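You operate a simulated robot arm through the tools that you are given. There is no shell and no other tool.

The job below is to be done with a simulated robot arm. You get a single attempt, and the scene is never put back.

## Task
Plug the sink and run warm suds up to its line.
Fine: strainer out on the draining board, plug in first, two pushes of the green pump, hot tap off at the line.

It is judged by the outcome, as a careful person would: the job done as asked, and still so three seconds after it is handed in. It fails if anything else is knocked over, pushed out of place, dropped, spilled or broken.

## Robot
A 6-joint arm with a two-finger gripper, fixed in place. Base frame: the origin is at the foot of the arm, x ahead of it, y to its left, z up; the work surface is at about z = 730. Lengths are in mm, angles in rad, forces in N, time in s.
With the tool pointing down near the work surface it reaches from about 580 to 660 mm from the base axis. Its first joint turns from -2.897 to 2.897 rad. Payload 1.66 kg.
The tool frame sits at the grasp point between the pads (the TCP): z along the fingers, y along the line on which they close. The tips reach 16 mm beyond it. The gripper opens to 111 mm. The gripper's body begins 104 mm behind the TCP.
Orientation is that of the tool frame in the base frame, as [roll, pitch, yaw] about the fixed x, y, z axes, in that order (R = Rz(yaw) Ry(pitch) Rx(roll)). With the fingers straight down and closing along the base's y, the tool's x points along the base's -x, its y along +y and its z along -z.

## Interface
- The arm moves only by the tool arm_command. Its argument "motion" is a list of rows, each an object (a shift or turn left out is 0, a gripper value left out holds the last) with "dr": the turn, a rotation vector about the base's x, y, z in rad, a list of three; "linear": the shift along the base's x, y, z in mm, a list of three; "claw": the opening, from 0 (shut) to 1 (fully open). In form: [{"dr": [rx, ry, rz], "linear": [tx, ty, tz], "claw": claw}, ...]. A call has 1 to 20 rows; each row shifts and turns the commanded pose from where the row before left it. Rows are played at 5 a second. More than 50 mm and 0.15 rad between two rows, or a gripper value outside its range, and nothing of the call is played. Where a pose cannot be reached the arm comes as near as it can. A force on the tool above 40 N (or 10 N above the force at the start of the call, whichever is more), or a blocked arm, ends the call early, and 0.2 s more pass. Each finger halts on what it meets, pressing with about 32 N; the grip force reading is that of the motor and also rises with nothing between the fingers. The clock runs only during rows and for 0.2 s after the last one: add rows that do not move to give the fingers time. The reply holds the time, the measured pose of the TCP, the force on the tool along the base axes, the opening and the grip force, in the units named above and with some noise, with the torque about the TCP (base axes, N m) and any sound that the robot's microphone picked up, and new pictures: "show" is both (left out), scene, wrist or none.
- Cameras (640 x 400 px; columns grow to the right, rows downward): "scene" is fixed at [220.2, 648.6, 1520.3]; the picture's right is [-0.99, -0.12, 0.00], its down [-0.08, 0.70, -0.71] and it looks along [0.08, -0.71, -0.70] (base axes); focal length 214 px, centre (320, 200). "wrist" rides on the gripper at [70, 13, -143] in the tool frame; the picture's right is [-0.19, 0.98, 0.00], its down [-0.87, -0.17, -0.47] and it looks along [-0.46, -0.09, 0.88] (tool axes); focal length 230 px, centre (320, 200). There is no depth. A picture from a camera that has moved, and an enlarged one, comes with that camera's place and axes in the base frame and with its lens.
- raise_lower(by): slides the trunk up (or, below 0, down) by that many mm; the arm rides with it, the base frame stays. It gives what a move gives, with no picture.
- enlarge(camera, box): a new picture of the part [left, top, right, bottom] of that camera's present view, enlarged. No time passes.
- close_job(): hands the job in; it is judged then, once.

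Nothing tells you positions but the pictures and the camera data. Unless the task says otherwise, let go and move clear before handing in.

The tools are called as a command line: name --argument value ..., lists and objects as JSON in quotes. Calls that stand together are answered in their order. arm_command: Moves the arm, as the interface text tells. Its arguments: {"type":"object","properties":{"motion":{"type":"array","items":{"type":"object","properties":{"dr":{"type":"array","items":{"type":"number"}},"linear":{"type":"array","items":{"type":"number"}},"claw":{"type":"number"}}}},"show":{"type":"string","enum":["both","scene","wrist","none"]}},"required":["motion"]} The other tools are called the same way: raise_lower (by) slides the trunk up or down; enlarge (camera, box) takes an enlarged picture of a part of a camera's view; close_job () hands the job in.

At the start:

```text
time: 0.0
eef_pos: [380.0, 215.7, 1277.6]
tcp_rot: [-3.141, 0.001, -3.141]
force: [-0.1, -0.9, 0.8]
moment: [0.01, -0.05, 0.01]
finger_gap: 110.9
gripper_force: 0.1
trunk travel left (down, up): [-300.0, 290.0]
```

scene: 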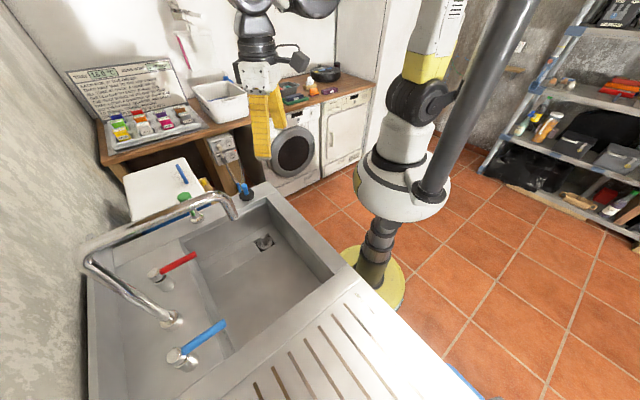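
wrist: 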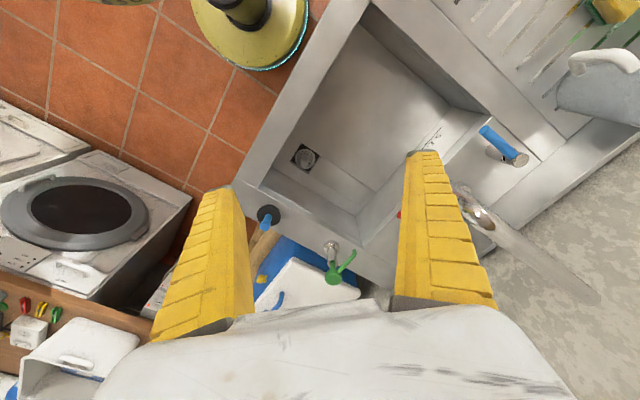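

I see a sink with a square drain/strainer, a red-handled and a blue-handled tap, a swivel spout, a green pump on the rim and something round and black near the corner of the sink. I'll enlarge the views before moving anything.

enlarge --camera "scene" --box '[80, 160, 360, 335]'

enlarge --camera "scene" --box '[160, 170, 300, 258]'

enlarge --camera "wrist" --box '[220, 80, 540, 310]'

enlarge --camera "scene" --box '[60, 50, 210, 150]'

```text
2.29 times, centred on (220, 248) of scene
camera zoom: at [220.2, 648.6, 1520.3], right [-0.99, -0.12, 0.0], down [-0.08, 0.7, -0.71], along [0.08, -0.71, -0.7], focal length 490 px, centre (549, 91)
```

zoom: 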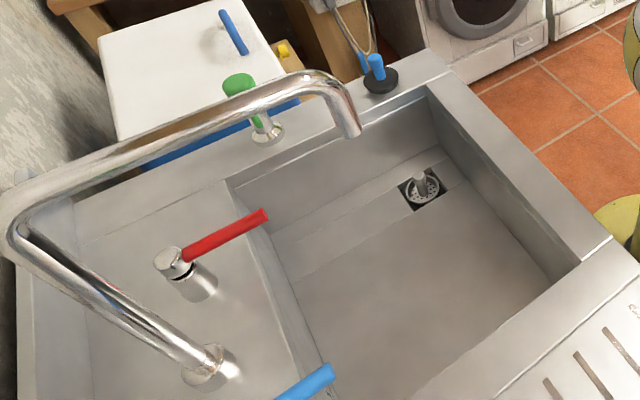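

```text
4.55 times, centred on (230, 214) of scene
camera zoom: at [220.2, 648.6, 1520.3], right [-0.99, -0.12, 0.0], down [-0.08, 0.7, -0.71], along [0.08, -0.71, -0.7], focal length 975 px, centre (729, 136)
```

zoom: 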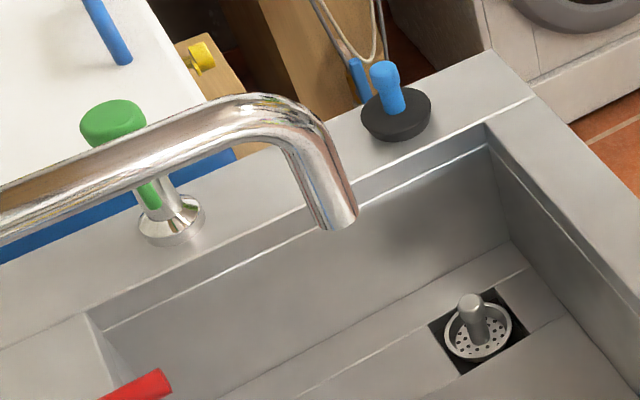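

```text
1.74 times, centred on (380, 195) of wrist
camera zoom: at [309.8, 230.2, 1420.9], right [0.19, 0.98, 0.0], down [0.87, -0.17, 0.47], along [0.46, -0.09, -0.88], focal length 400 px, centre (216, 209)
```

zoom: 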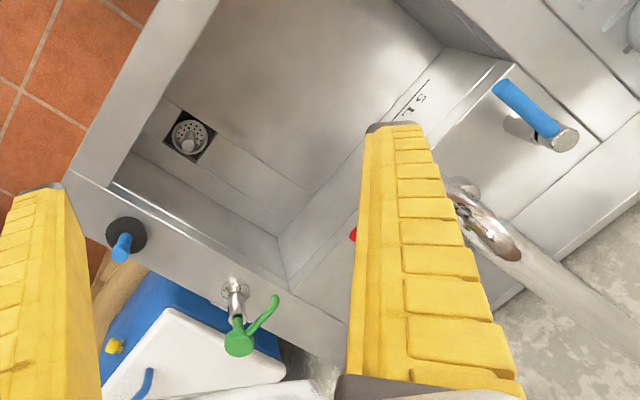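

```text
4.00 times, centred on (135, 100) of scene
camera zoom: at [220.2, 648.6, 1520.3], right [-0.99, -0.12, 0.0], down [-0.08, 0.7, -0.71], along [0.08, -0.71, -0.7], focal length 858 px, centre (1060, 600)
```

zoom: 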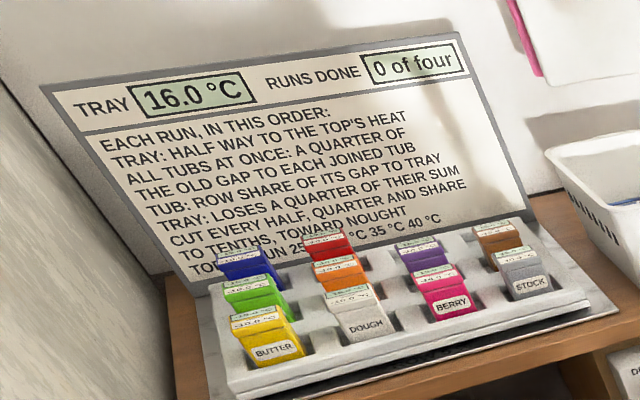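

The plug sits on the rim at about (603, 32, 896). The strainer is in the drain at about (525, 137, 720) and the green pump at about (740, 178). The red hot lever pivots near (697, 425), with the spout arm above it at z≈1200. I'll look at the board and taps once more, then move the hand over the strainer, away from the spout.

enlarge --camera "wrist" --box '[400, 0, 640, 150]'

enlarge --camera "scene" --box '[80, 230, 240, 390]'

arm_command --motion '[{"linear": [20, -15, -20]}, {"linear": [30, -15, -30]}, {"linear": [30, -15, -30]}, {"linear": [30, -15, -30]}, {"linear": [30, -15, -30]}]' --show "both"

```text
2.67 times, centred on (520, 75) of wrist
camera zoom: at [309.8, 230.2, 1420.9], right [0.19, 0.98, 0.0], down [0.87, -0.17, 0.47], along [0.46, -0.09, -0.88], focal length 614 px, centre (-213, 533)
```

zoom: 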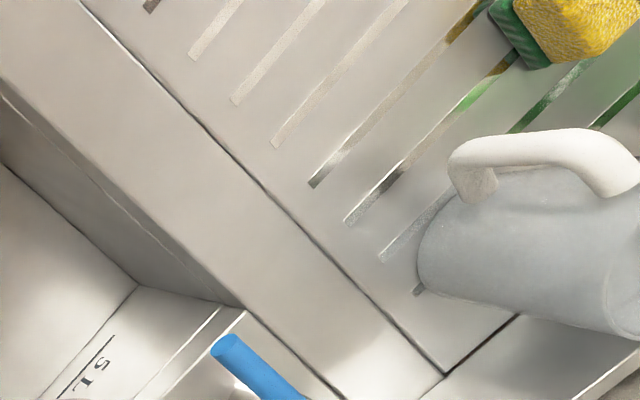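

```text
2.50 times, centred on (160, 310) of scene
camera zoom: at [220.2, 648.6, 1520.3], right [-0.99, -0.12, 0.0], down [-0.08, 0.7, -0.71], along [0.08, -0.71, -0.7], focal length 536 px, centre (720, -75)
```

zoom: 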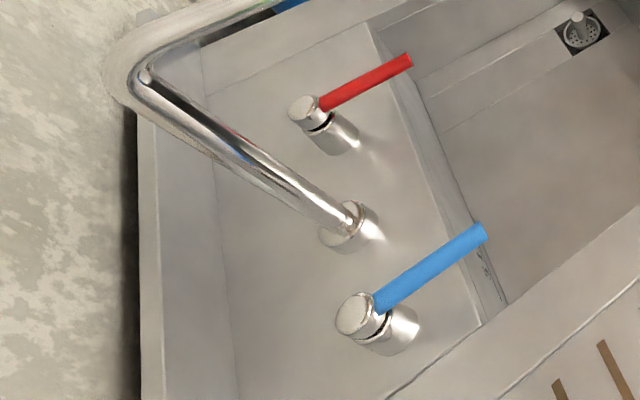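

```text
time: 1.2
eef_pos: [521.6, 138.1, 1138.9]
tcp_rot: [-3.141, 0.0, 3.14]
force: [0.7, 0.3, -0.7]
moment: [0.0, 0.01, -0.01]
finger_gap: 110.9
gripper_force: 0.1
trunk travel left (down, up): [-300.0, 290.0]
camera wrist: at [452.4, 151.7, 1281.8], right [0.19, 0.98, 0.0], down [0.87, -0.17, 0.47], along [0.46, -0.09, -0.88], focal length 230 px, centre (320, 200)
```

scene: 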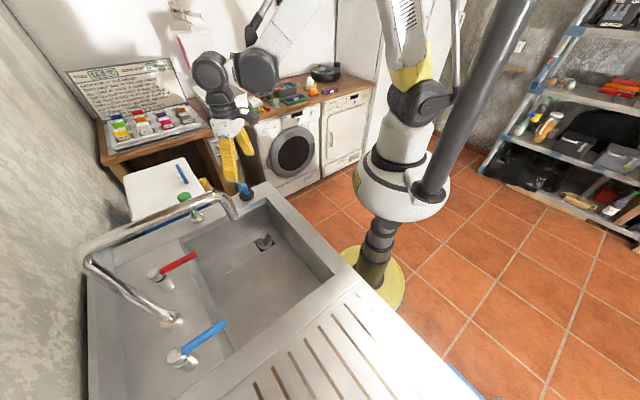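
wrist: 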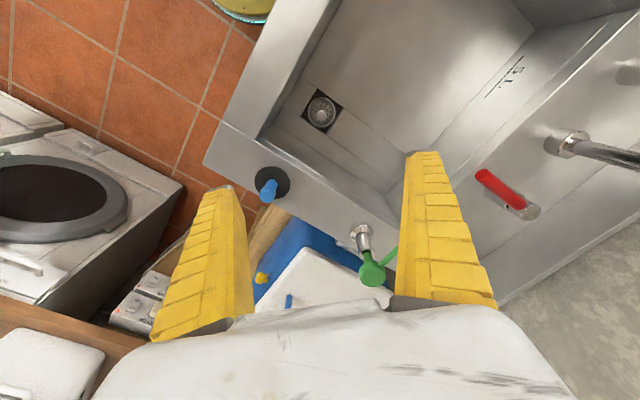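

The hand followed well and I have a second viewpoint. I'll zoom into the wrist view to refine the strainer, plug, pump and hot lever positions.

enlarge --camera "wrist" --box '[240, 70, 400, 220]'

enlarge --camera "wrist" --box '[340, 30, 640, 300]'

enlarge --camera "scene" --box '[220, 20, 440, 260]'

```text
2.67 times, centred on (320, 145) of wrist
camera zoom: at [452.4, 151.7, 1281.8], right [0.19, 0.98, 0.0], down [0.87, -0.17, 0.47], along [0.46, -0.09, -0.88], focal length 614 px, centre (320, 347)
```

zoom: 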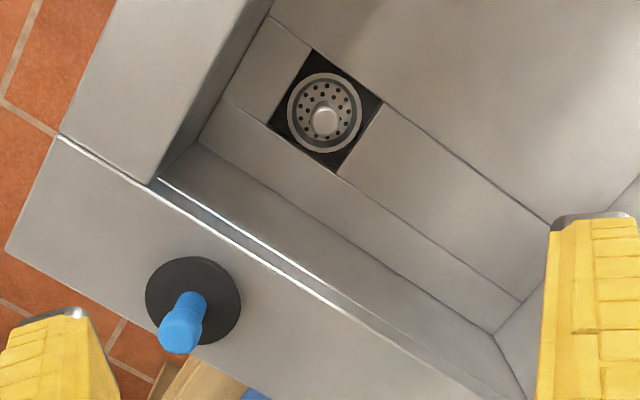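

```text
1.48 times, centred on (490, 165) of wrist
camera zoom: at [452.4, 151.7, 1281.8], right [0.19, 0.98, 0.0], down [0.87, -0.17, 0.47], along [0.46, -0.09, -0.88], focal length 341 px, centre (68, 252)
```

zoom: 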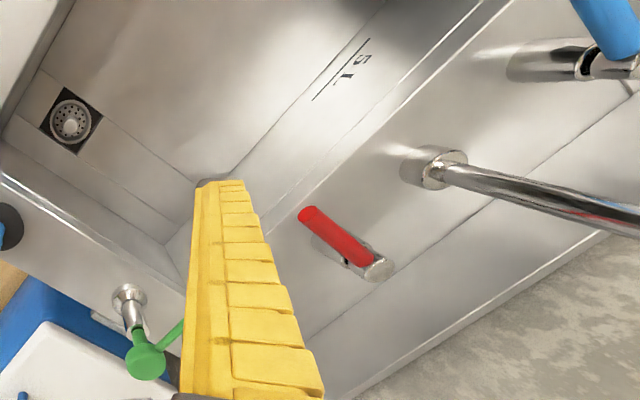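

```text
1.67 times, centred on (330, 140) of scene
camera zoom: at [220.2, 648.6, 1520.3], right [-0.99, -0.12, 0.0], down [-0.08, 0.7, -0.71], along [0.08, -0.71, -0.7], focal length 358 px, centre (303, 300)
```

zoom: 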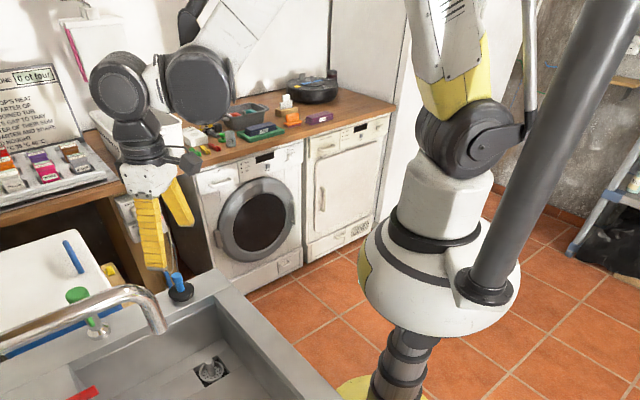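

From the new view the strainer is at about (521, 142), with its knob top near z≈775. The plug is at (600, 36), with its handle top near z≈955. I'll half-close the fingers, centre over the strainer and lower with the trunk so the arm keeps its shape.

arm_command --motion '[{"linear": [0, 3, 0], "claw": 0.55}, {"linear": [0, 0, 0]}]' --show "none"

raise_lower --by -200

arm_command --motion '[{"linear": [0, 0, 0]}]' --show "both"

```text
time: 1.8
eef_pos: [520.0, 142.4, 1138.6]
tcp_rot: [3.141, 0.001, -3.141]
force: [0.2, -0.7, 0.5]
moment: [0.01, 0.0, -0.01]
finger_gap: 62.9
gripper_force: 0.7
trunk travel left (down, up): [-300.0, 290.0]
```

```text
time: 4.0
eef_pos: [521.4, 142.2, 940.4]
tcp_rot: [3.141, -0.001, 3.141]
force: [-0.5, -0.3, 0.2]
moment: [0.03, 0.01, 0.01]
finger_gap: 63.1
gripper_force: 1.0
trunk travel left (down, up): [-100.0, 490.0]
```

```text
time: 4.4
eef_pos: [521.9, 141.1, 940.1]
tcp_rot: [-3.141, 0.0, 3.14]
force: [0.5, 0.2, 0.1]
moment: [0.04, -0.02, -0.01]
finger_gap: 63.0
gripper_force: 1.0
trunk travel left (down, up): [-100.0, 490.0]
camera wrist: at [450.8, 156.1, 1082.6], right [0.19, 0.98, 0.0], down [0.87, -0.17, 0.47], along [0.46, -0.09, -0.88], focal length 230 px, centre (320, 200)
```

scene: 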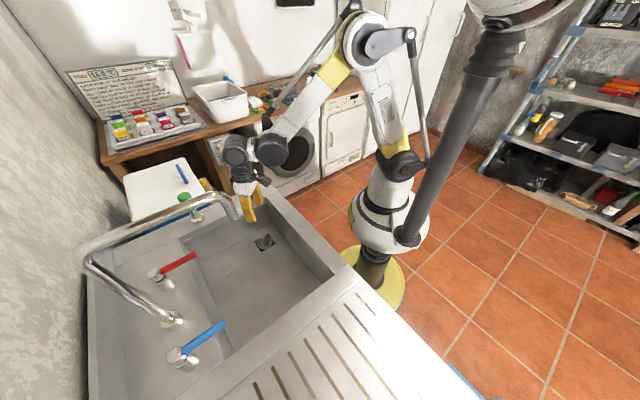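
wrist: 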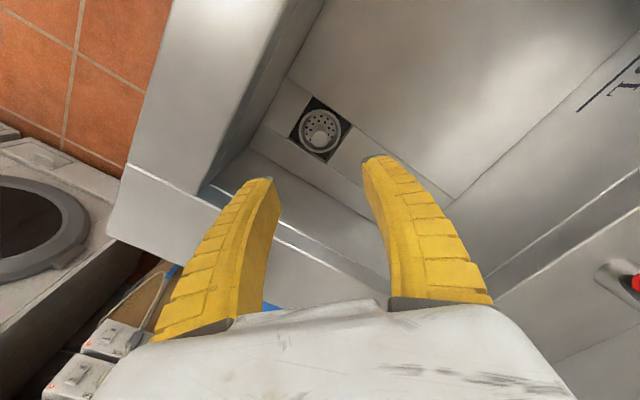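

The fingers are centred over the strainer and nothing is in the way. I'll lower by the remaining trunk travel and look again.

raise_lower --by -100

arm_command --motion '[{"linear": [-1, 0, -5]}]' --show "both"

enlarge --camera "wrist" --box '[240, 80, 400, 220]'

enlarge --camera "scene" --box '[190, 110, 350, 280]'

```text
time: 5.7
eef_pos: [519.9, 142.0, 838.5]
tcp_rot: [-3.14, 0.0, 3.141]
force: [-0.8, 0.6, -0.2]
moment: [-0.02, -0.02, 0.02]
finger_gap: 63.0
gripper_force: 1.8
trunk travel left (down, up): [0.0, 590.0]
```

```text
time: 6.1
eef_pos: [519.2, 141.1, 833.7]
tcp_rot: [-3.141, 0.0, -3.141]
force: [1.1, 0.3, -0.5]
moment: [0.03, -0.03, -0.01]
finger_gap: 63.1
gripper_force: 1.4
trunk travel left (down, up): [0.0, 590.0]
camera wrist: at [449.4, 156.0, 977.1], right [0.19, 0.98, 0.0], down [0.87, -0.17, 0.47], along [0.46, -0.09, -0.88], focal length 230 px, centre (320, 200)
```

scene: 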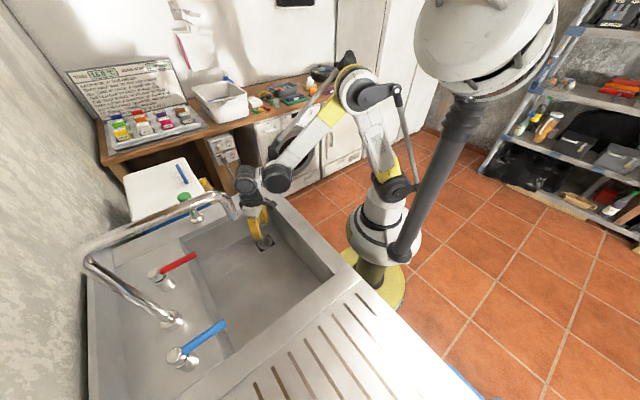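
wrist: 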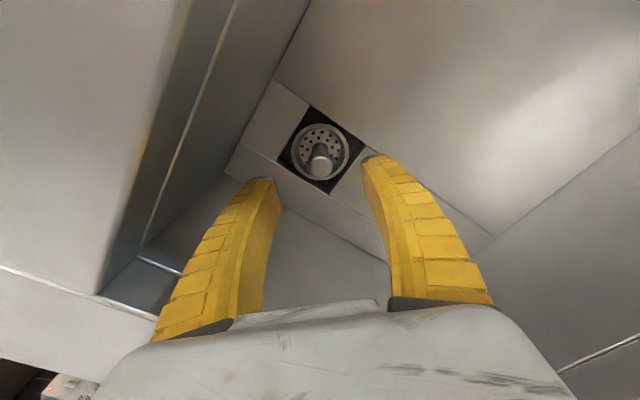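

```text
2.86 times, centred on (320, 150) of wrist
camera zoom: at [449.4, 156.0, 977.1], right [0.19, 0.98, 0.0], down [0.87, -0.17, 0.47], along [0.46, -0.09, -0.88], focal length 657 px, centre (320, 343)
```

zoom: 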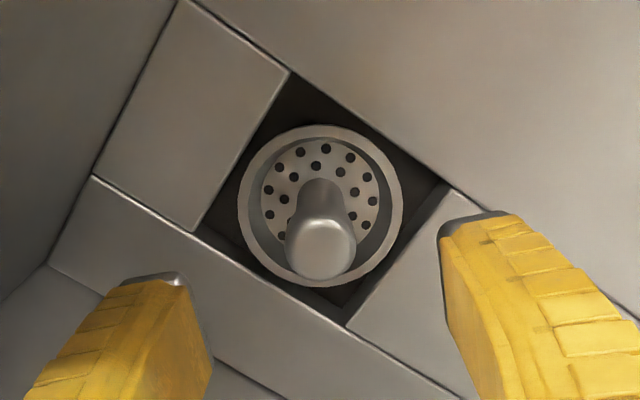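

```text
2.35 times, centred on (270, 195) of scene
camera zoom: at [220.2, 648.6, 1520.3], right [-0.99, -0.12, 0.0], down [-0.08, 0.7, -0.71], along [0.08, -0.71, -0.7], focal length 505 px, centre (438, 212)
```

zoom: 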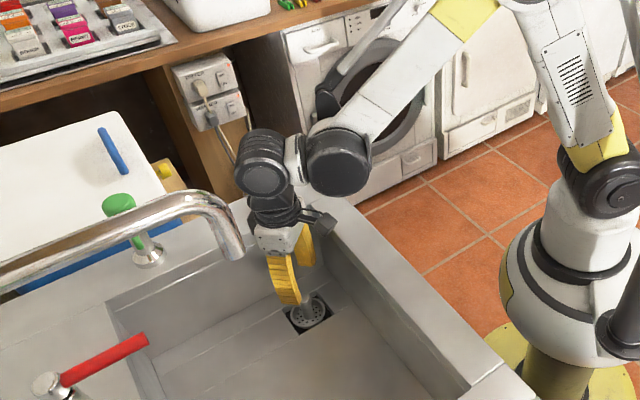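

The knob axis lies almost exactly between the fingers, its top is at about z≈777 and it's roughly 22 mm thick. I'll go straight down to about z=762, look, then grip.

arm_command --motion '[{"linear": [1, 0, -18]}, {"linear": [0, 0, -18]}, {"linear": [0, 0, -18]}, {"linear": [0, 0, -14]}, {"linear": [0, 0, 0]}]' --show "both"

enlarge --camera "wrist" --box '[220, 80, 420, 260]'

```text
time: 7.3
eef_pos: [520.2, 141.2, 766.4]
tcp_rot: [3.142, -0.001, -3.142]
force: [0.5, -1.6, -0.1]
moment: [0.03, 0.01, 0.01]
finger_gap: 62.9
gripper_force: 1.1
trunk travel left (down, up): [0.0, 590.0]
camera wrist: at [450.9, 155.2, 909.1], right [0.19, 0.98, 0.0], down [0.87, -0.17, 0.47], along [0.46, -0.09, -0.88], focal length 230 px, centre (320, 200)
```

scene: 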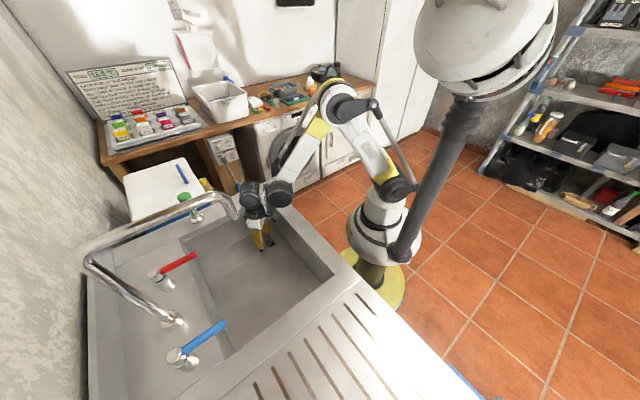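
wrist: 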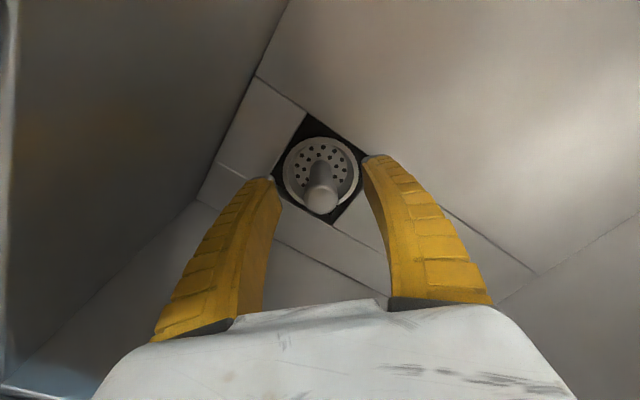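

```text
2.22 times, centred on (320, 170) of wrist
camera zoom: at [450.9, 155.2, 909.1], right [0.19, 0.98, 0.0], down [0.87, -0.17, 0.47], along [0.46, -0.09, -0.88], focal length 511 px, centre (320, 267)
```

zoom: 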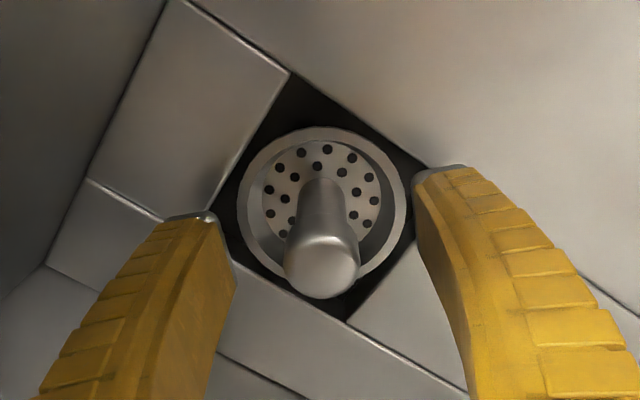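

The knob is between the fingers and the tips are still about 20 mm above the ring. I'll go down another 8 mm, close on the knob, and check the grip.

arm_command --motion '[{"linear": [0.5, 0.5, -8]}, {"claw": 0.3}, {"claw": 0.0}, {}, {}, {}]' --show "wrist"

enlarge --camera "wrist" --box '[220, 80, 420, 260]'

```text
time: 8.7
eef_pos: [522.2, 141.3, 757.6]
tcp_rot: [3.14, 0.0, -3.141]
force: [0.5, 0.3, 0.5]
moment: [0.0, 0.01, -0.03]
finger_gap: 15.9
gripper_force: 31.6
trunk travel left (down, up): [0.0, 590.0]
camera wrist: at [451.7, 155.2, 901.5], right [0.19, 0.98, 0.0], down [0.87, -0.17, 0.47], along [0.46, -0.09, -0.88], focal length 230 px, centre (320, 200)
```

wrist: 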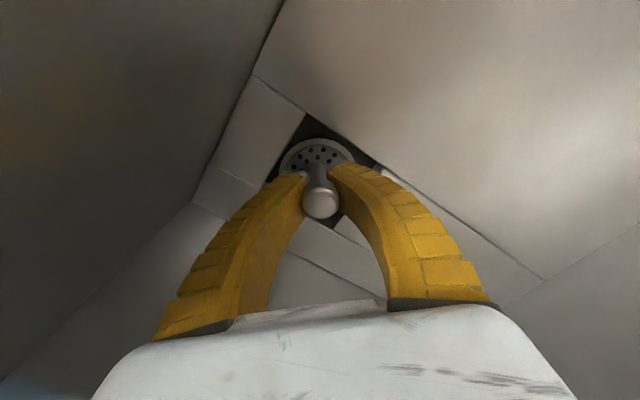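

```text
2.22 times, centred on (320, 170) of wrist
camera zoom: at [451.7, 155.2, 901.5], right [0.19, 0.98, 0.0], down [0.87, -0.17, 0.47], along [0.46, -0.09, -0.88], focal length 511 px, centre (320, 267)
```

zoom: 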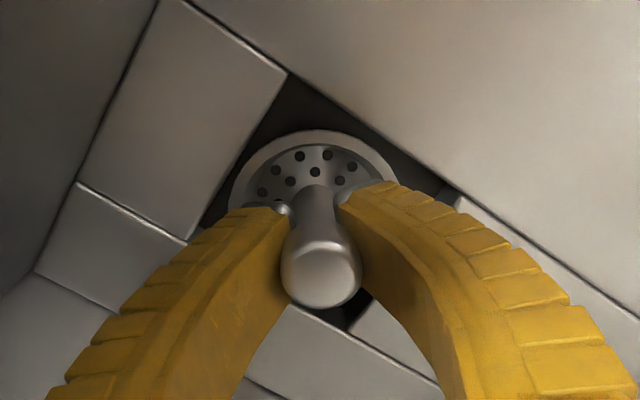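

The fingers have closed on the knob's neck with a 15.9 mm gap and a firm force. I'll lift slowly straight up and check that the strainer comes out.

arm_command --motion '[{"linear": [0, 0, 6]}, {"linear": [0, 0, 8]}, {"linear": [0, 0, 12]}, {"linear": [0, 0, 16]}, {"linear": [0, 0, 18]}, {"linear": [0, 0, 20]}]' --show "both"

enlarge --camera "wrist" --box '[220, 80, 420, 260]'

```text
time: 10.1
eef_pos: [522.2, 142.8, 841.1]
tcp_rot: [3.142, -0.001, 3.14]
force: [0.2, -0.2, -1.3]
moment: [-0.01, 0.02, 0.01]
finger_gap: 15.6
gripper_force: 31.8
trunk travel left (down, up): [0.0, 590.0]
camera wrist: at [451.3, 156.7, 983.3], right [0.19, 0.98, 0.0], down [0.87, -0.17, 0.47], along [0.46, -0.09, -0.88], focal length 230 px, centre (320, 200)
```

scene: 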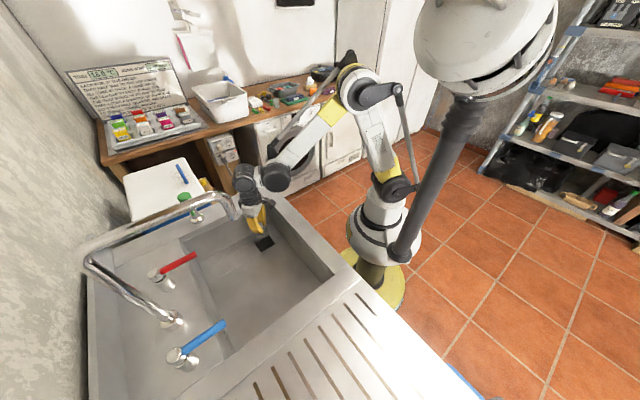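
wrist: 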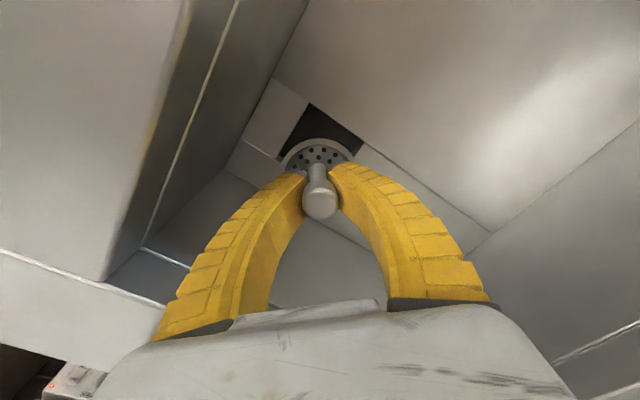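

```text
2.22 times, centred on (320, 170) of wrist
camera zoom: at [451.3, 156.7, 983.3], right [0.19, 0.98, 0.0], down [0.87, -0.17, 0.47], along [0.46, -0.09, -0.88], focal length 511 px, centre (320, 267)
```

zoom: 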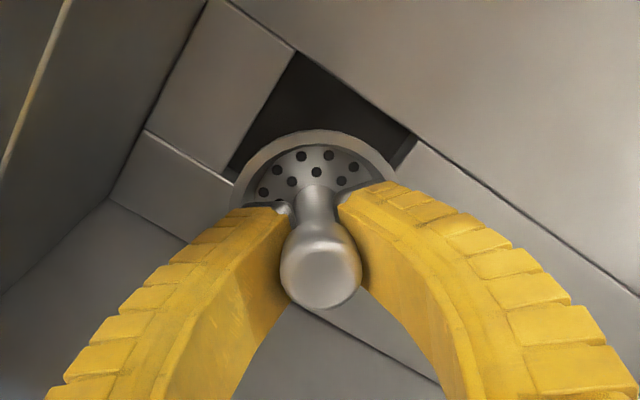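

The strainer is out and held firmly. I'll lift it well above the rim, then pull it in towards the robot to stay clear of the spout before swinging left to the draining board.

arm_command --motion '[{"linear": [0, 0, 30]}, {"linear": [0, 0, 35]}, {"linear": [0, 0, 35]}, {"linear": [0, 0, 35]}, {"linear": [0, 0, 30]}, {"linear": [-30, -3, 0]}, {"linear": [-32, -2, 0]}, {"linear": [-30, -2, 0]}]' --show "both"

```text
time: 11.9
eef_pos: [428.0, 133.1, 1002.5]
tcp_rot: [-3.141, 0.0, -3.141]
force: [0.2, 0.2, -0.9]
moment: [-0.03, 0.04, 0.03]
finger_gap: 16.0
gripper_force: 32.1
trunk travel left (down, up): [0.0, 590.0]
camera wrist: at [358.4, 146.5, 1146.1], right [0.19, 0.98, 0.0], down [0.87, -0.17, 0.47], along [0.46, -0.09, -0.88], focal length 230 px, centre (320, 200)
```

scene: 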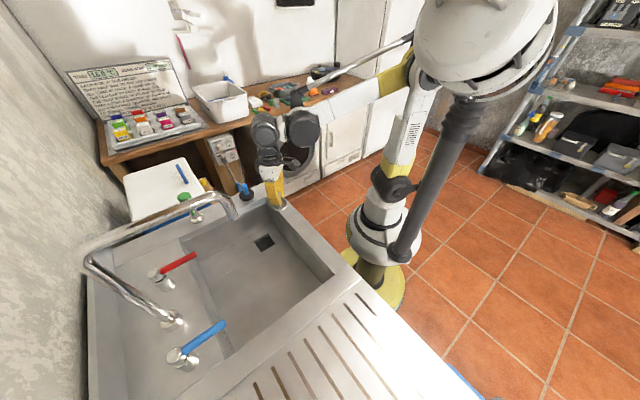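
wrist: 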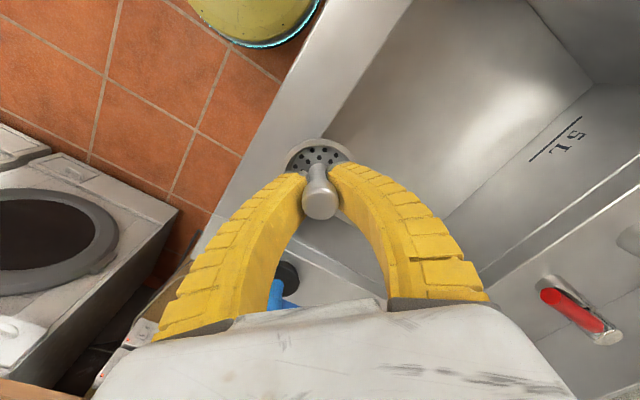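

The strainer is held and the way left is clear. Before I swing, I want to check the mast and arm geometry, because the arm will turn towards that mast.

enlarge --camera "scene" --box '[320, 0, 560, 300]'

```text
1.33 times, centred on (440, 150) of scene
camera zoom: at [220.2, 648.6, 1520.3], right [-0.99, -0.12, 0.0], down [-0.08, 0.7, -0.71], along [0.08, -0.71, -0.7], focal length 286 px, centre (160, 267)
```

zoom: 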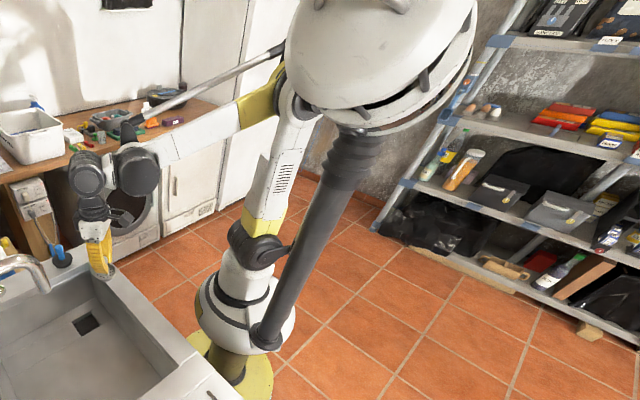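

The mast stands to the robot's left, so I'll swing there in stages and check clearance as I go. The first stage takes the strainer to about 45° at a short radius, well clear of the spout.

arm_command --motion '[{"linear": [-15, 32, 2], "dr": [0, 0, 0.08]}, {"linear": [-17, 32, 2], "dr": [0, 0, 0.08]}, {"linear": [-18, 31, 2], "dr": [0, 0, 0.08]}, {"linear": [-20, 30, 2], "dr": [0, 0, 0.08]}, {"linear": [-20, 30, 0], "dr": [0, 0, 0.08]}, {"linear": [-20, 30, 0], "dr": [0, 0, 0.08]}]' --show "both"

enlarge --camera "scene" --box '[220, 0, 560, 300]'

```text
time: 13.3
eef_pos: [318.4, 321.3, 1011.9]
tcp_rot: [-3.141, 0.0, -2.662]
force: [-0.5, -1.1, -0.3]
moment: [0.02, 0.01, -0.03]
finger_gap: 16.0
gripper_force: 32.2
trunk travel left (down, up): [0.0, 590.0]
camera wrist: at [250.2, 300.7, 1154.2], right [-0.29, 0.96, 0.0], down [0.84, 0.25, 0.47], along [0.45, 0.13, -0.88], focal length 230 px, centre (320, 200)
```

scene: 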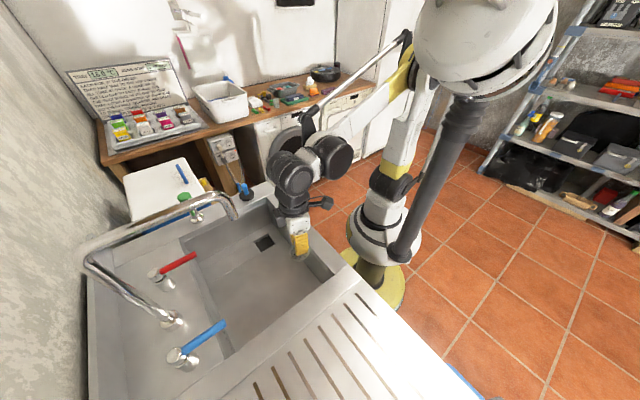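
wrist: 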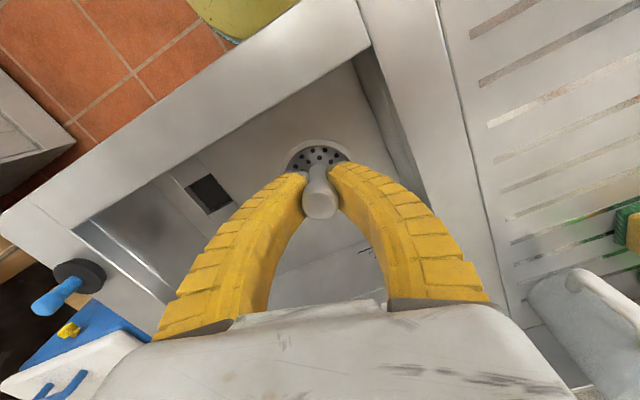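

```text
1.33 times, centred on (390, 150) of scene
camera zoom: at [220.2, 648.6, 1520.3], right [-0.99, -0.12, 0.0], down [-0.08, 0.7, -0.71], along [0.08, -0.71, -0.7], focal length 286 px, centre (227, 267)
```

zoom: 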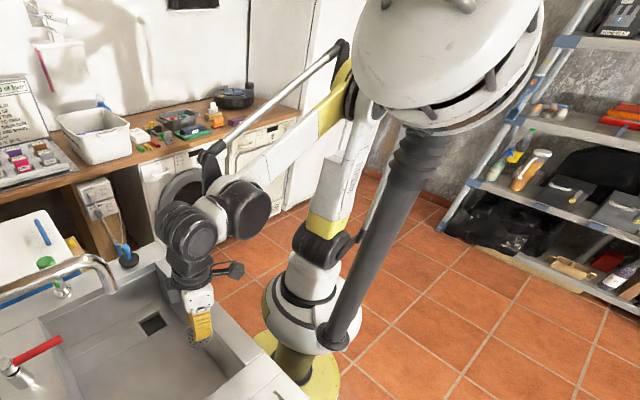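

The strainer is at (318, 321) with clearance all round. I'll go on to about (279, 569) over the board's grooves, at least 150 mm from the sponge and jug.

arm_command --motion '[{"linear": [-3, 35, 0], "dr": [0, 0, 0.05]}, {"linear": [-4, 36, 0], "dr": [0, 0, 0.05]}, {"linear": [-5, 36, 0], "dr": [0, 0, 0.05]}, {"linear": [-6, 36, 0], "dr": [0, 0, 0.05]}]' --show "scene"

enlarge --camera "scene" --box '[220, 0, 560, 300]'

```text
time: 14.3
eef_pos: [300.4, 463.8, 1011.1]
tcp_rot: [3.141, 0.002, -2.461]
force: [0.0, -0.2, -1.1]
moment: [0.02, -0.01, 0.02]
finger_gap: 15.8
gripper_force: 32.4
trunk travel left (down, up): [0.0, 590.0]
```

scene: 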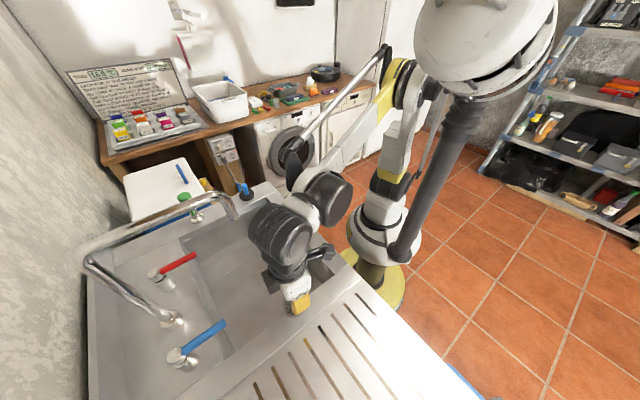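

```text
1.33 times, centred on (390, 150) of scene
camera zoom: at [220.2, 648.6, 1520.3], right [-0.99, -0.12, 0.0], down [-0.08, 0.7, -0.71], along [0.08, -0.71, -0.7], focal length 286 px, centre (227, 267)
```

zoom: 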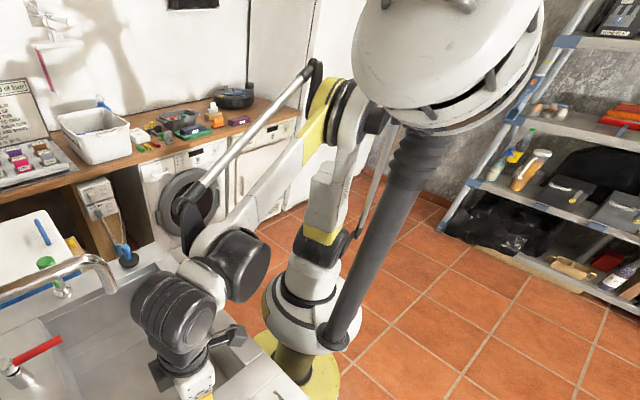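

The elbow is still clear of the mast. I'll finish the reach to the board and look down.

arm_command --motion '[{"linear": [-7, 35, 0], "dr": [0, 0, 0.05]}, {"linear": [-7, 35, 0], "dr": [0, 0, 0.05]}, {"linear": [-7, 35, 0], "dr": [0, 0, 0.05]}, {}]' --show "both"

enlarge --camera "scene" --box '[200, 160, 440, 400]'

```text
time: 15.3
eef_pos: [284.0, 568.1, 1011.1]
tcp_rot: [3.141, -0.001, -2.316]
force: [0.3, 0.7, -0.9]
moment: [-0.01, -0.01, 0.04]
finger_gap: 15.8
gripper_force: 32.3
trunk travel left (down, up): [0.0, 590.0]
camera wrist: at [225.9, 526.8, 1154.7], right [-0.59, 0.81, 0.0], down [0.71, 0.52, 0.47], along [0.38, 0.28, -0.88], focal length 230 px, centre (320, 200)
```

scene: 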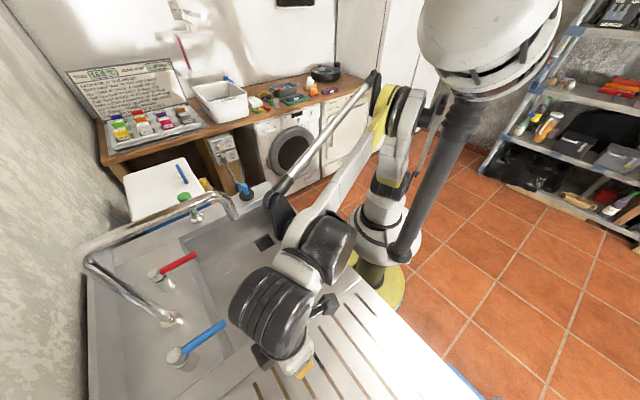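
wrist: 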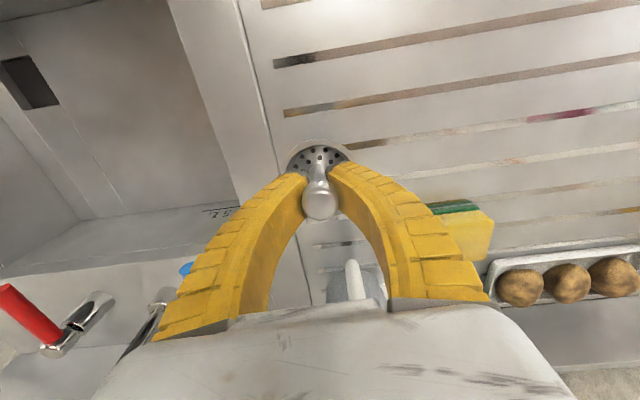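

```text
1.67 times, centred on (320, 280) of scene
camera zoom: at [220.2, 648.6, 1520.3], right [-0.99, -0.12, 0.0], down [-0.08, 0.7, -0.71], along [0.08, -0.71, -0.7], focal length 358 px, centre (320, 67)
```

zoom: 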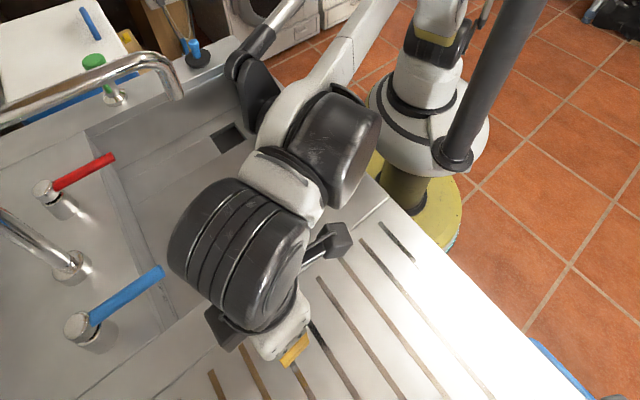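

The footprint directly below would sit close to the board's inner edge, so I'll shift about 37 mm further onto the board and slightly towards the robot. Then I'll lower gently and watch the force.

arm_command --motion '[{"linear": [-19, 7, -6]}, {"linear": [-18, 6, -10]}, {"linear": [0, 0, -12]}, {"linear": [0, 0, -10]}, {}]' --show "both"

enlarge --camera "wrist" --box '[220, 60, 420, 240]'

enlarge --camera "scene" --box '[240, 300, 380, 400]'

```text
time: 16.5
eef_pos: [239.6, 581.3, 973.5]
tcp_rot: [-3.141, 0.0, -2.311]
force: [-0.5, -0.2, -0.5]
moment: [-0.02, 0.0, -0.01]
finger_gap: 15.4
gripper_force: 32.2
trunk travel left (down, up): [0.0, 590.0]
camera wrist: at [183.6, 538.9, 1117.5], right [-0.6, 0.8, 0.0], down [0.71, 0.53, 0.47], along [0.38, 0.28, -0.88], focal length 230 px, centre (320, 200)
```

scene: 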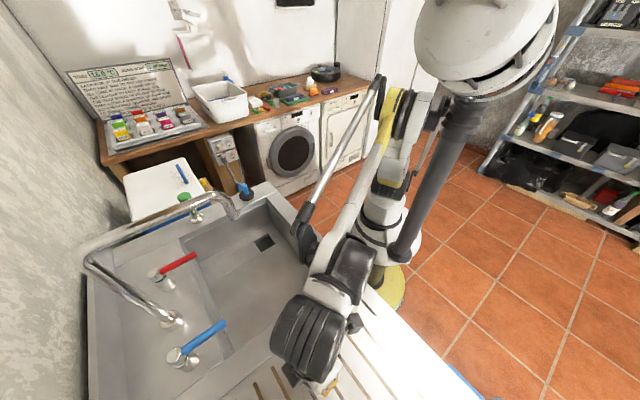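
wrist: 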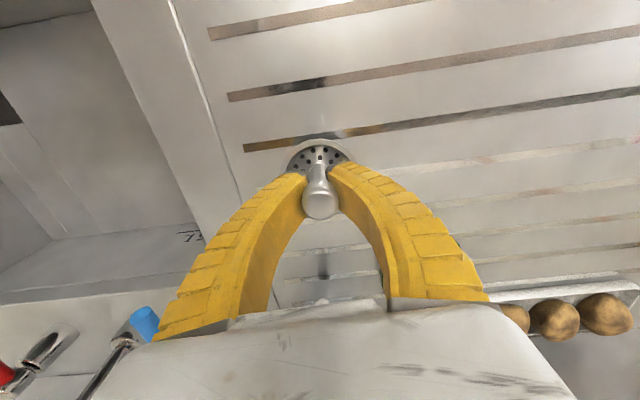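

```text
2.22 times, centred on (320, 150) of wrist
camera zoom: at [183.6, 538.9, 1117.5], right [-0.6, 0.8, 0.0], down [0.71, 0.53, 0.47], along [0.38, 0.28, -0.88], focal length 511 px, centre (320, 311)
```

zoom: 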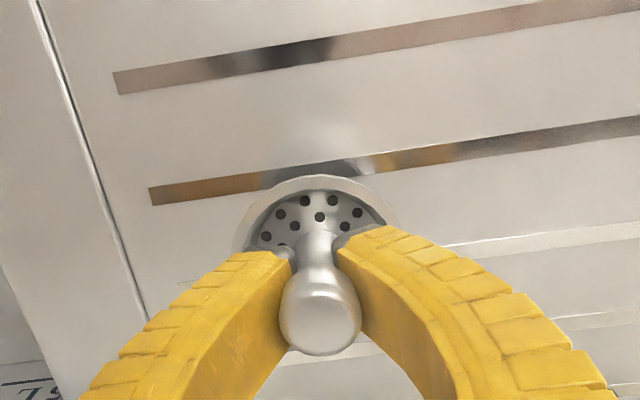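

```text
4.00 times, centred on (310, 350) of scene
camera zoom: at [220.2, 648.6, 1520.3], right [-0.99, -0.12, 0.0], down [-0.08, 0.7, -0.71], along [0.08, -0.71, -0.7], focal length 858 px, centre (360, -400)
```

zoom: 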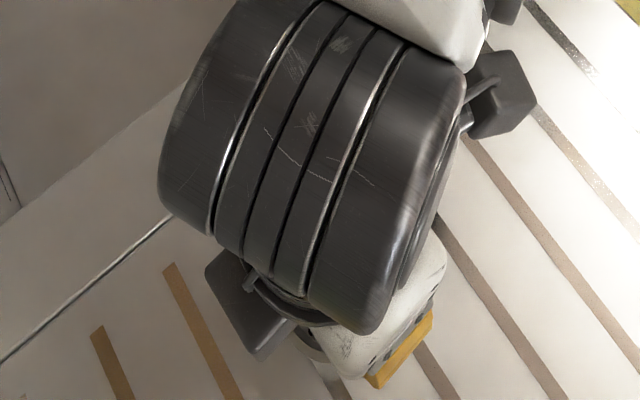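

The strainer is over flat ribbed board with clear space around it. I'll lower in small steps and feel for contact.

arm_command --motion '[{"linear": [0, 0, -6]}, {"linear": [0, 0, -6]}, {}]' --show "none"

arm_command --motion '[{"linear": [0, 0, -4]}, {"linear": [0, 0, -4]}, {}]' --show "none"

arm_command --motion '[{"linear": [0, 0, -4]}, {"linear": [0, 0, -4]}, {}]' --show "wrist"

```text
time: 17.3
eef_pos: [243.2, 581.2, 961.4]
tcp_rot: [3.141, 0.0, -2.311]
force: [-0.1, -0.8, 0.0]
moment: [0.04, 0.02, -0.02]
finger_gap: 15.5
gripper_force: 32.2
trunk travel left (down, up): [0.0, 590.0]
```

```text
time: 18.1
eef_pos: [245.0, 581.7, 952.3]
tcp_rot: [3.141, 0.001, -2.312]
force: [0.1, -0.1, -0.2]
moment: [0.0, 0.02, -0.03]
finger_gap: 15.4
gripper_force: 32.0
trunk travel left (down, up): [0.0, 590.0]
```

```text
time: 18.9
eef_pos: [244.1, 581.4, 945.4]
tcp_rot: [3.141, 0.0, -2.314]
force: [0.6, 0.3, -1.0]
moment: [0.02, 0.0, 0.01]
finger_gap: 15.2
gripper_force: 32.3
trunk travel left (down, up): [0.0, 590.0]
camera wrist: at [186.7, 540.1, 1087.9], right [-0.6, 0.8, 0.0], down [0.71, 0.53, 0.47], along [0.38, 0.28, -0.88], focal length 230 px, centre (320, 200)
```

wrist: 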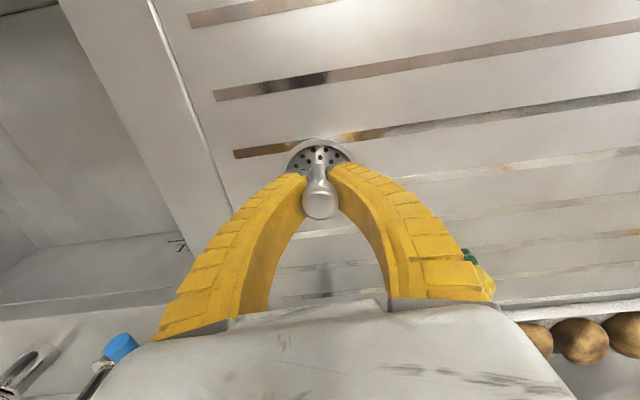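

enlarge --camera "wrist" --box '[240, 90, 400, 210]'

arm_command --motion '[{"linear": [0, 0, -4]}, {"linear": [0, 0, -3]}, {}]' --show "none"

arm_command --motion '[{"linear": [0, 0, -3]}, {"linear": [0, 0, -3]}, {}]' --show "wrist"

```text
3.33 times, centred on (320, 150) of wrist
camera zoom: at [186.7, 540.1, 1087.9], right [-0.6, 0.8, 0.0], down [0.71, 0.53, 0.47], along [0.38, 0.28, -0.88], focal length 767 px, centre (320, 367)
```

zoom: 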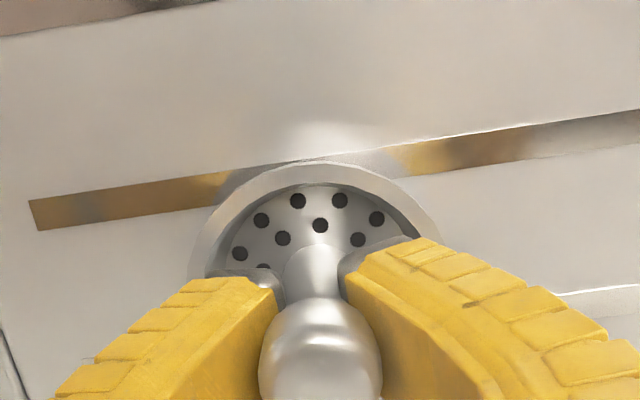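

```text
time: 19.7
eef_pos: [243.5, 581.6, 940.1]
tcp_rot: [-3.14, 0.0, -2.313]
force: [6.7, 6.7, 25.8]
moment: [-0.21, 0.16, 0.04]
finger_gap: 16.4
gripper_force: 31.7
trunk travel left (down, up): [0.0, 590.0]
```

```text
time: 20.5
eef_pos: [243.1, 581.1, 933.2]
tcp_rot: [-3.141, 0.001, -2.312]
force: [5.1, 5.2, 25.6]
moment: [-0.28, 0.23, -0.01]
finger_gap: 20.8
gripper_force: 32.4
trunk travel left (down, up): [0.0, 590.0]
camera wrist: at [186.3, 538.6, 1076.3], right [-0.6, 0.8, 0.0], down [0.71, 0.52, 0.47], along [0.38, 0.28, -0.88], focal length 230 px, centre (320, 200)
```

wrist: 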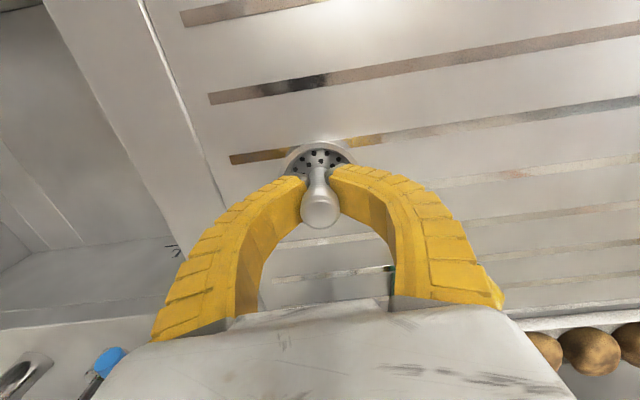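

The strainer touched down at a TCP height of about 940 and is pressed on the board. I'll open the fingers evenly to let go, then look before rising.

arm_command --motion '[{"claw": 0.3}, {"claw": 0.45}, {}, {}]' --show "both"

enlarge --camera "wrist" --box '[240, 90, 400, 240]'

```text
time: 21.5
eef_pos: [243.4, 581.7, 933.4]
tcp_rot: [-3.14, 0.0, -2.312]
force: [0.7, -1.0, -0.2]
moment: [0.01, 0.01, 0.03]
finger_gap: 52.2
gripper_force: 1.1
trunk travel left (down, up): [0.0, 590.0]
camera wrist: at [186.6, 539.5, 1075.6], right [-0.6, 0.8, 0.0], down [0.71, 0.53, 0.47], along [0.38, 0.28, -0.88], focal length 230 px, centre (320, 200)
```

scene: 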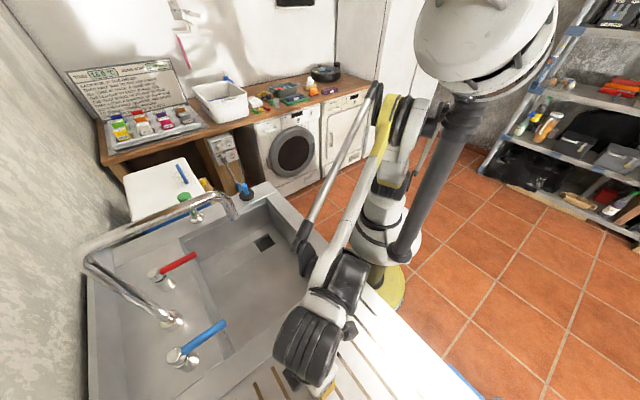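
wrist: 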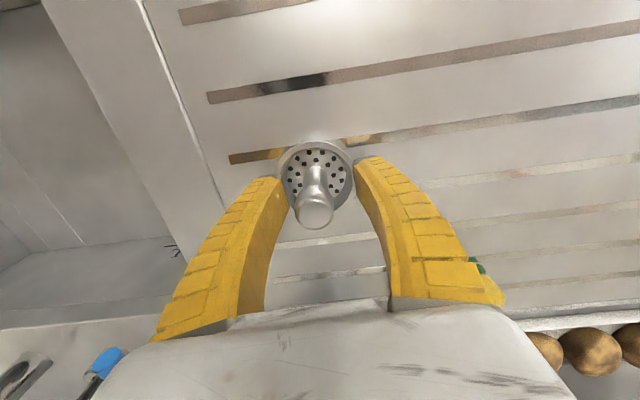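

```text
2.67 times, centred on (320, 165) of wrist
camera zoom: at [186.6, 539.5, 1075.6], right [-0.6, 0.8, 0.0], down [0.71, 0.53, 0.47], along [0.38, 0.28, -0.88], focal length 614 px, centre (320, 293)
```

zoom: 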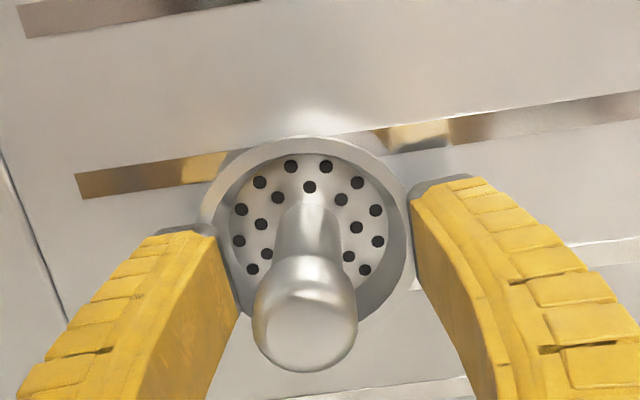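

The strainer is standing upright on the draining board and has been released. I'll rise straight up and confirm it stays put.

arm_command --motion '[{"linear": [0, 0, 10]}, {"linear": [0, 0, 20]}, {"linear": [0, 0, 25]}, {"linear": [0, 0, 25]}]' --show "wrist"

arm_command --motion '[{"linear": [6, -30, 5], "dr": [0, 0, -0.04]}, {"linear": [8, -36, 0], "dr": [0, 0, -0.05]}, {"linear": [8, -36, 0], "dr": [0, 0, -0.05]}, {"linear": [8, -36, 0], "dr": [0, 0, -0.05]}, {"linear": [10, -36, 0], "dr": [0, 0, -0.05]}, {"linear": [12, -36, 0], "dr": [0, 0, -0.05]}, {"linear": [15, -36, 0], "dr": [0, 0, -0.06]}]' --show "both"

```text
time: 22.5
eef_pos: [245.5, 584.2, 1011.8]
tcp_rot: [3.14, 0.0, -2.318]
force: [0.1, -0.3, 0.8]
moment: [0.01, -0.02, 0.01]
finger_gap: 52.1
gripper_force: 1.1
trunk travel left (down, up): [0.0, 590.0]
camera wrist: at [189.0, 542.6, 1154.3], right [-0.59, 0.81, 0.0], down [0.71, 0.52, 0.47], along [0.38, 0.28, -0.88], focal length 230 px, centre (320, 200)
```

wrist: 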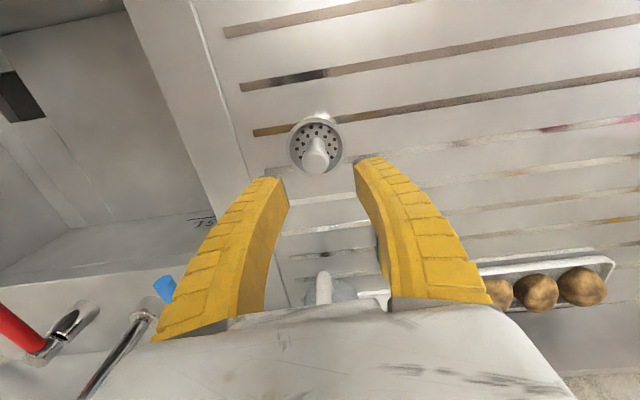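

```text
time: 24.1
eef_pos: [307.8, 334.7, 1015.9]
tcp_rot: [3.14, 0.0, -2.661]
force: [0.0, 0.5, 0.6]
moment: [-0.04, 0.04, 0.01]
finger_gap: 52.2
gripper_force: 1.6
trunk travel left (down, up): [0.0, 590.0]
camera wrist: at [240.2, 314.5, 1159.1], right [-0.28, 0.96, 0.0], down [0.85, 0.25, 0.47], along [0.45, 0.13, -0.88], focal length 230 px, centre (320, 200)
```

scene: 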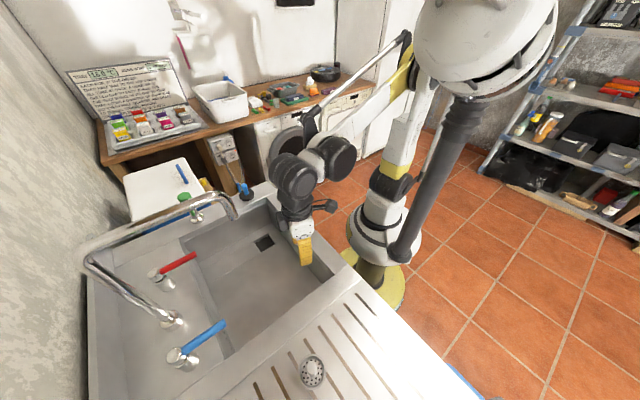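
wrist: 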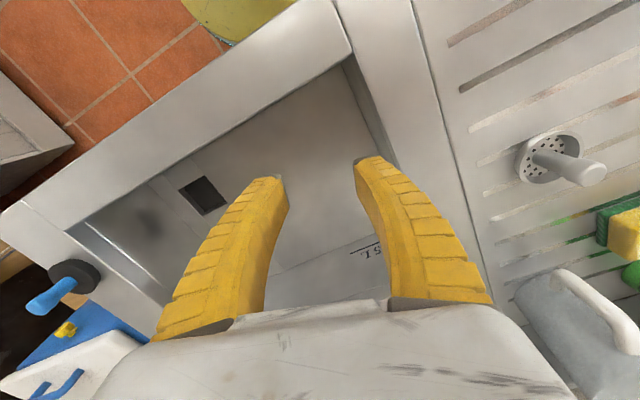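

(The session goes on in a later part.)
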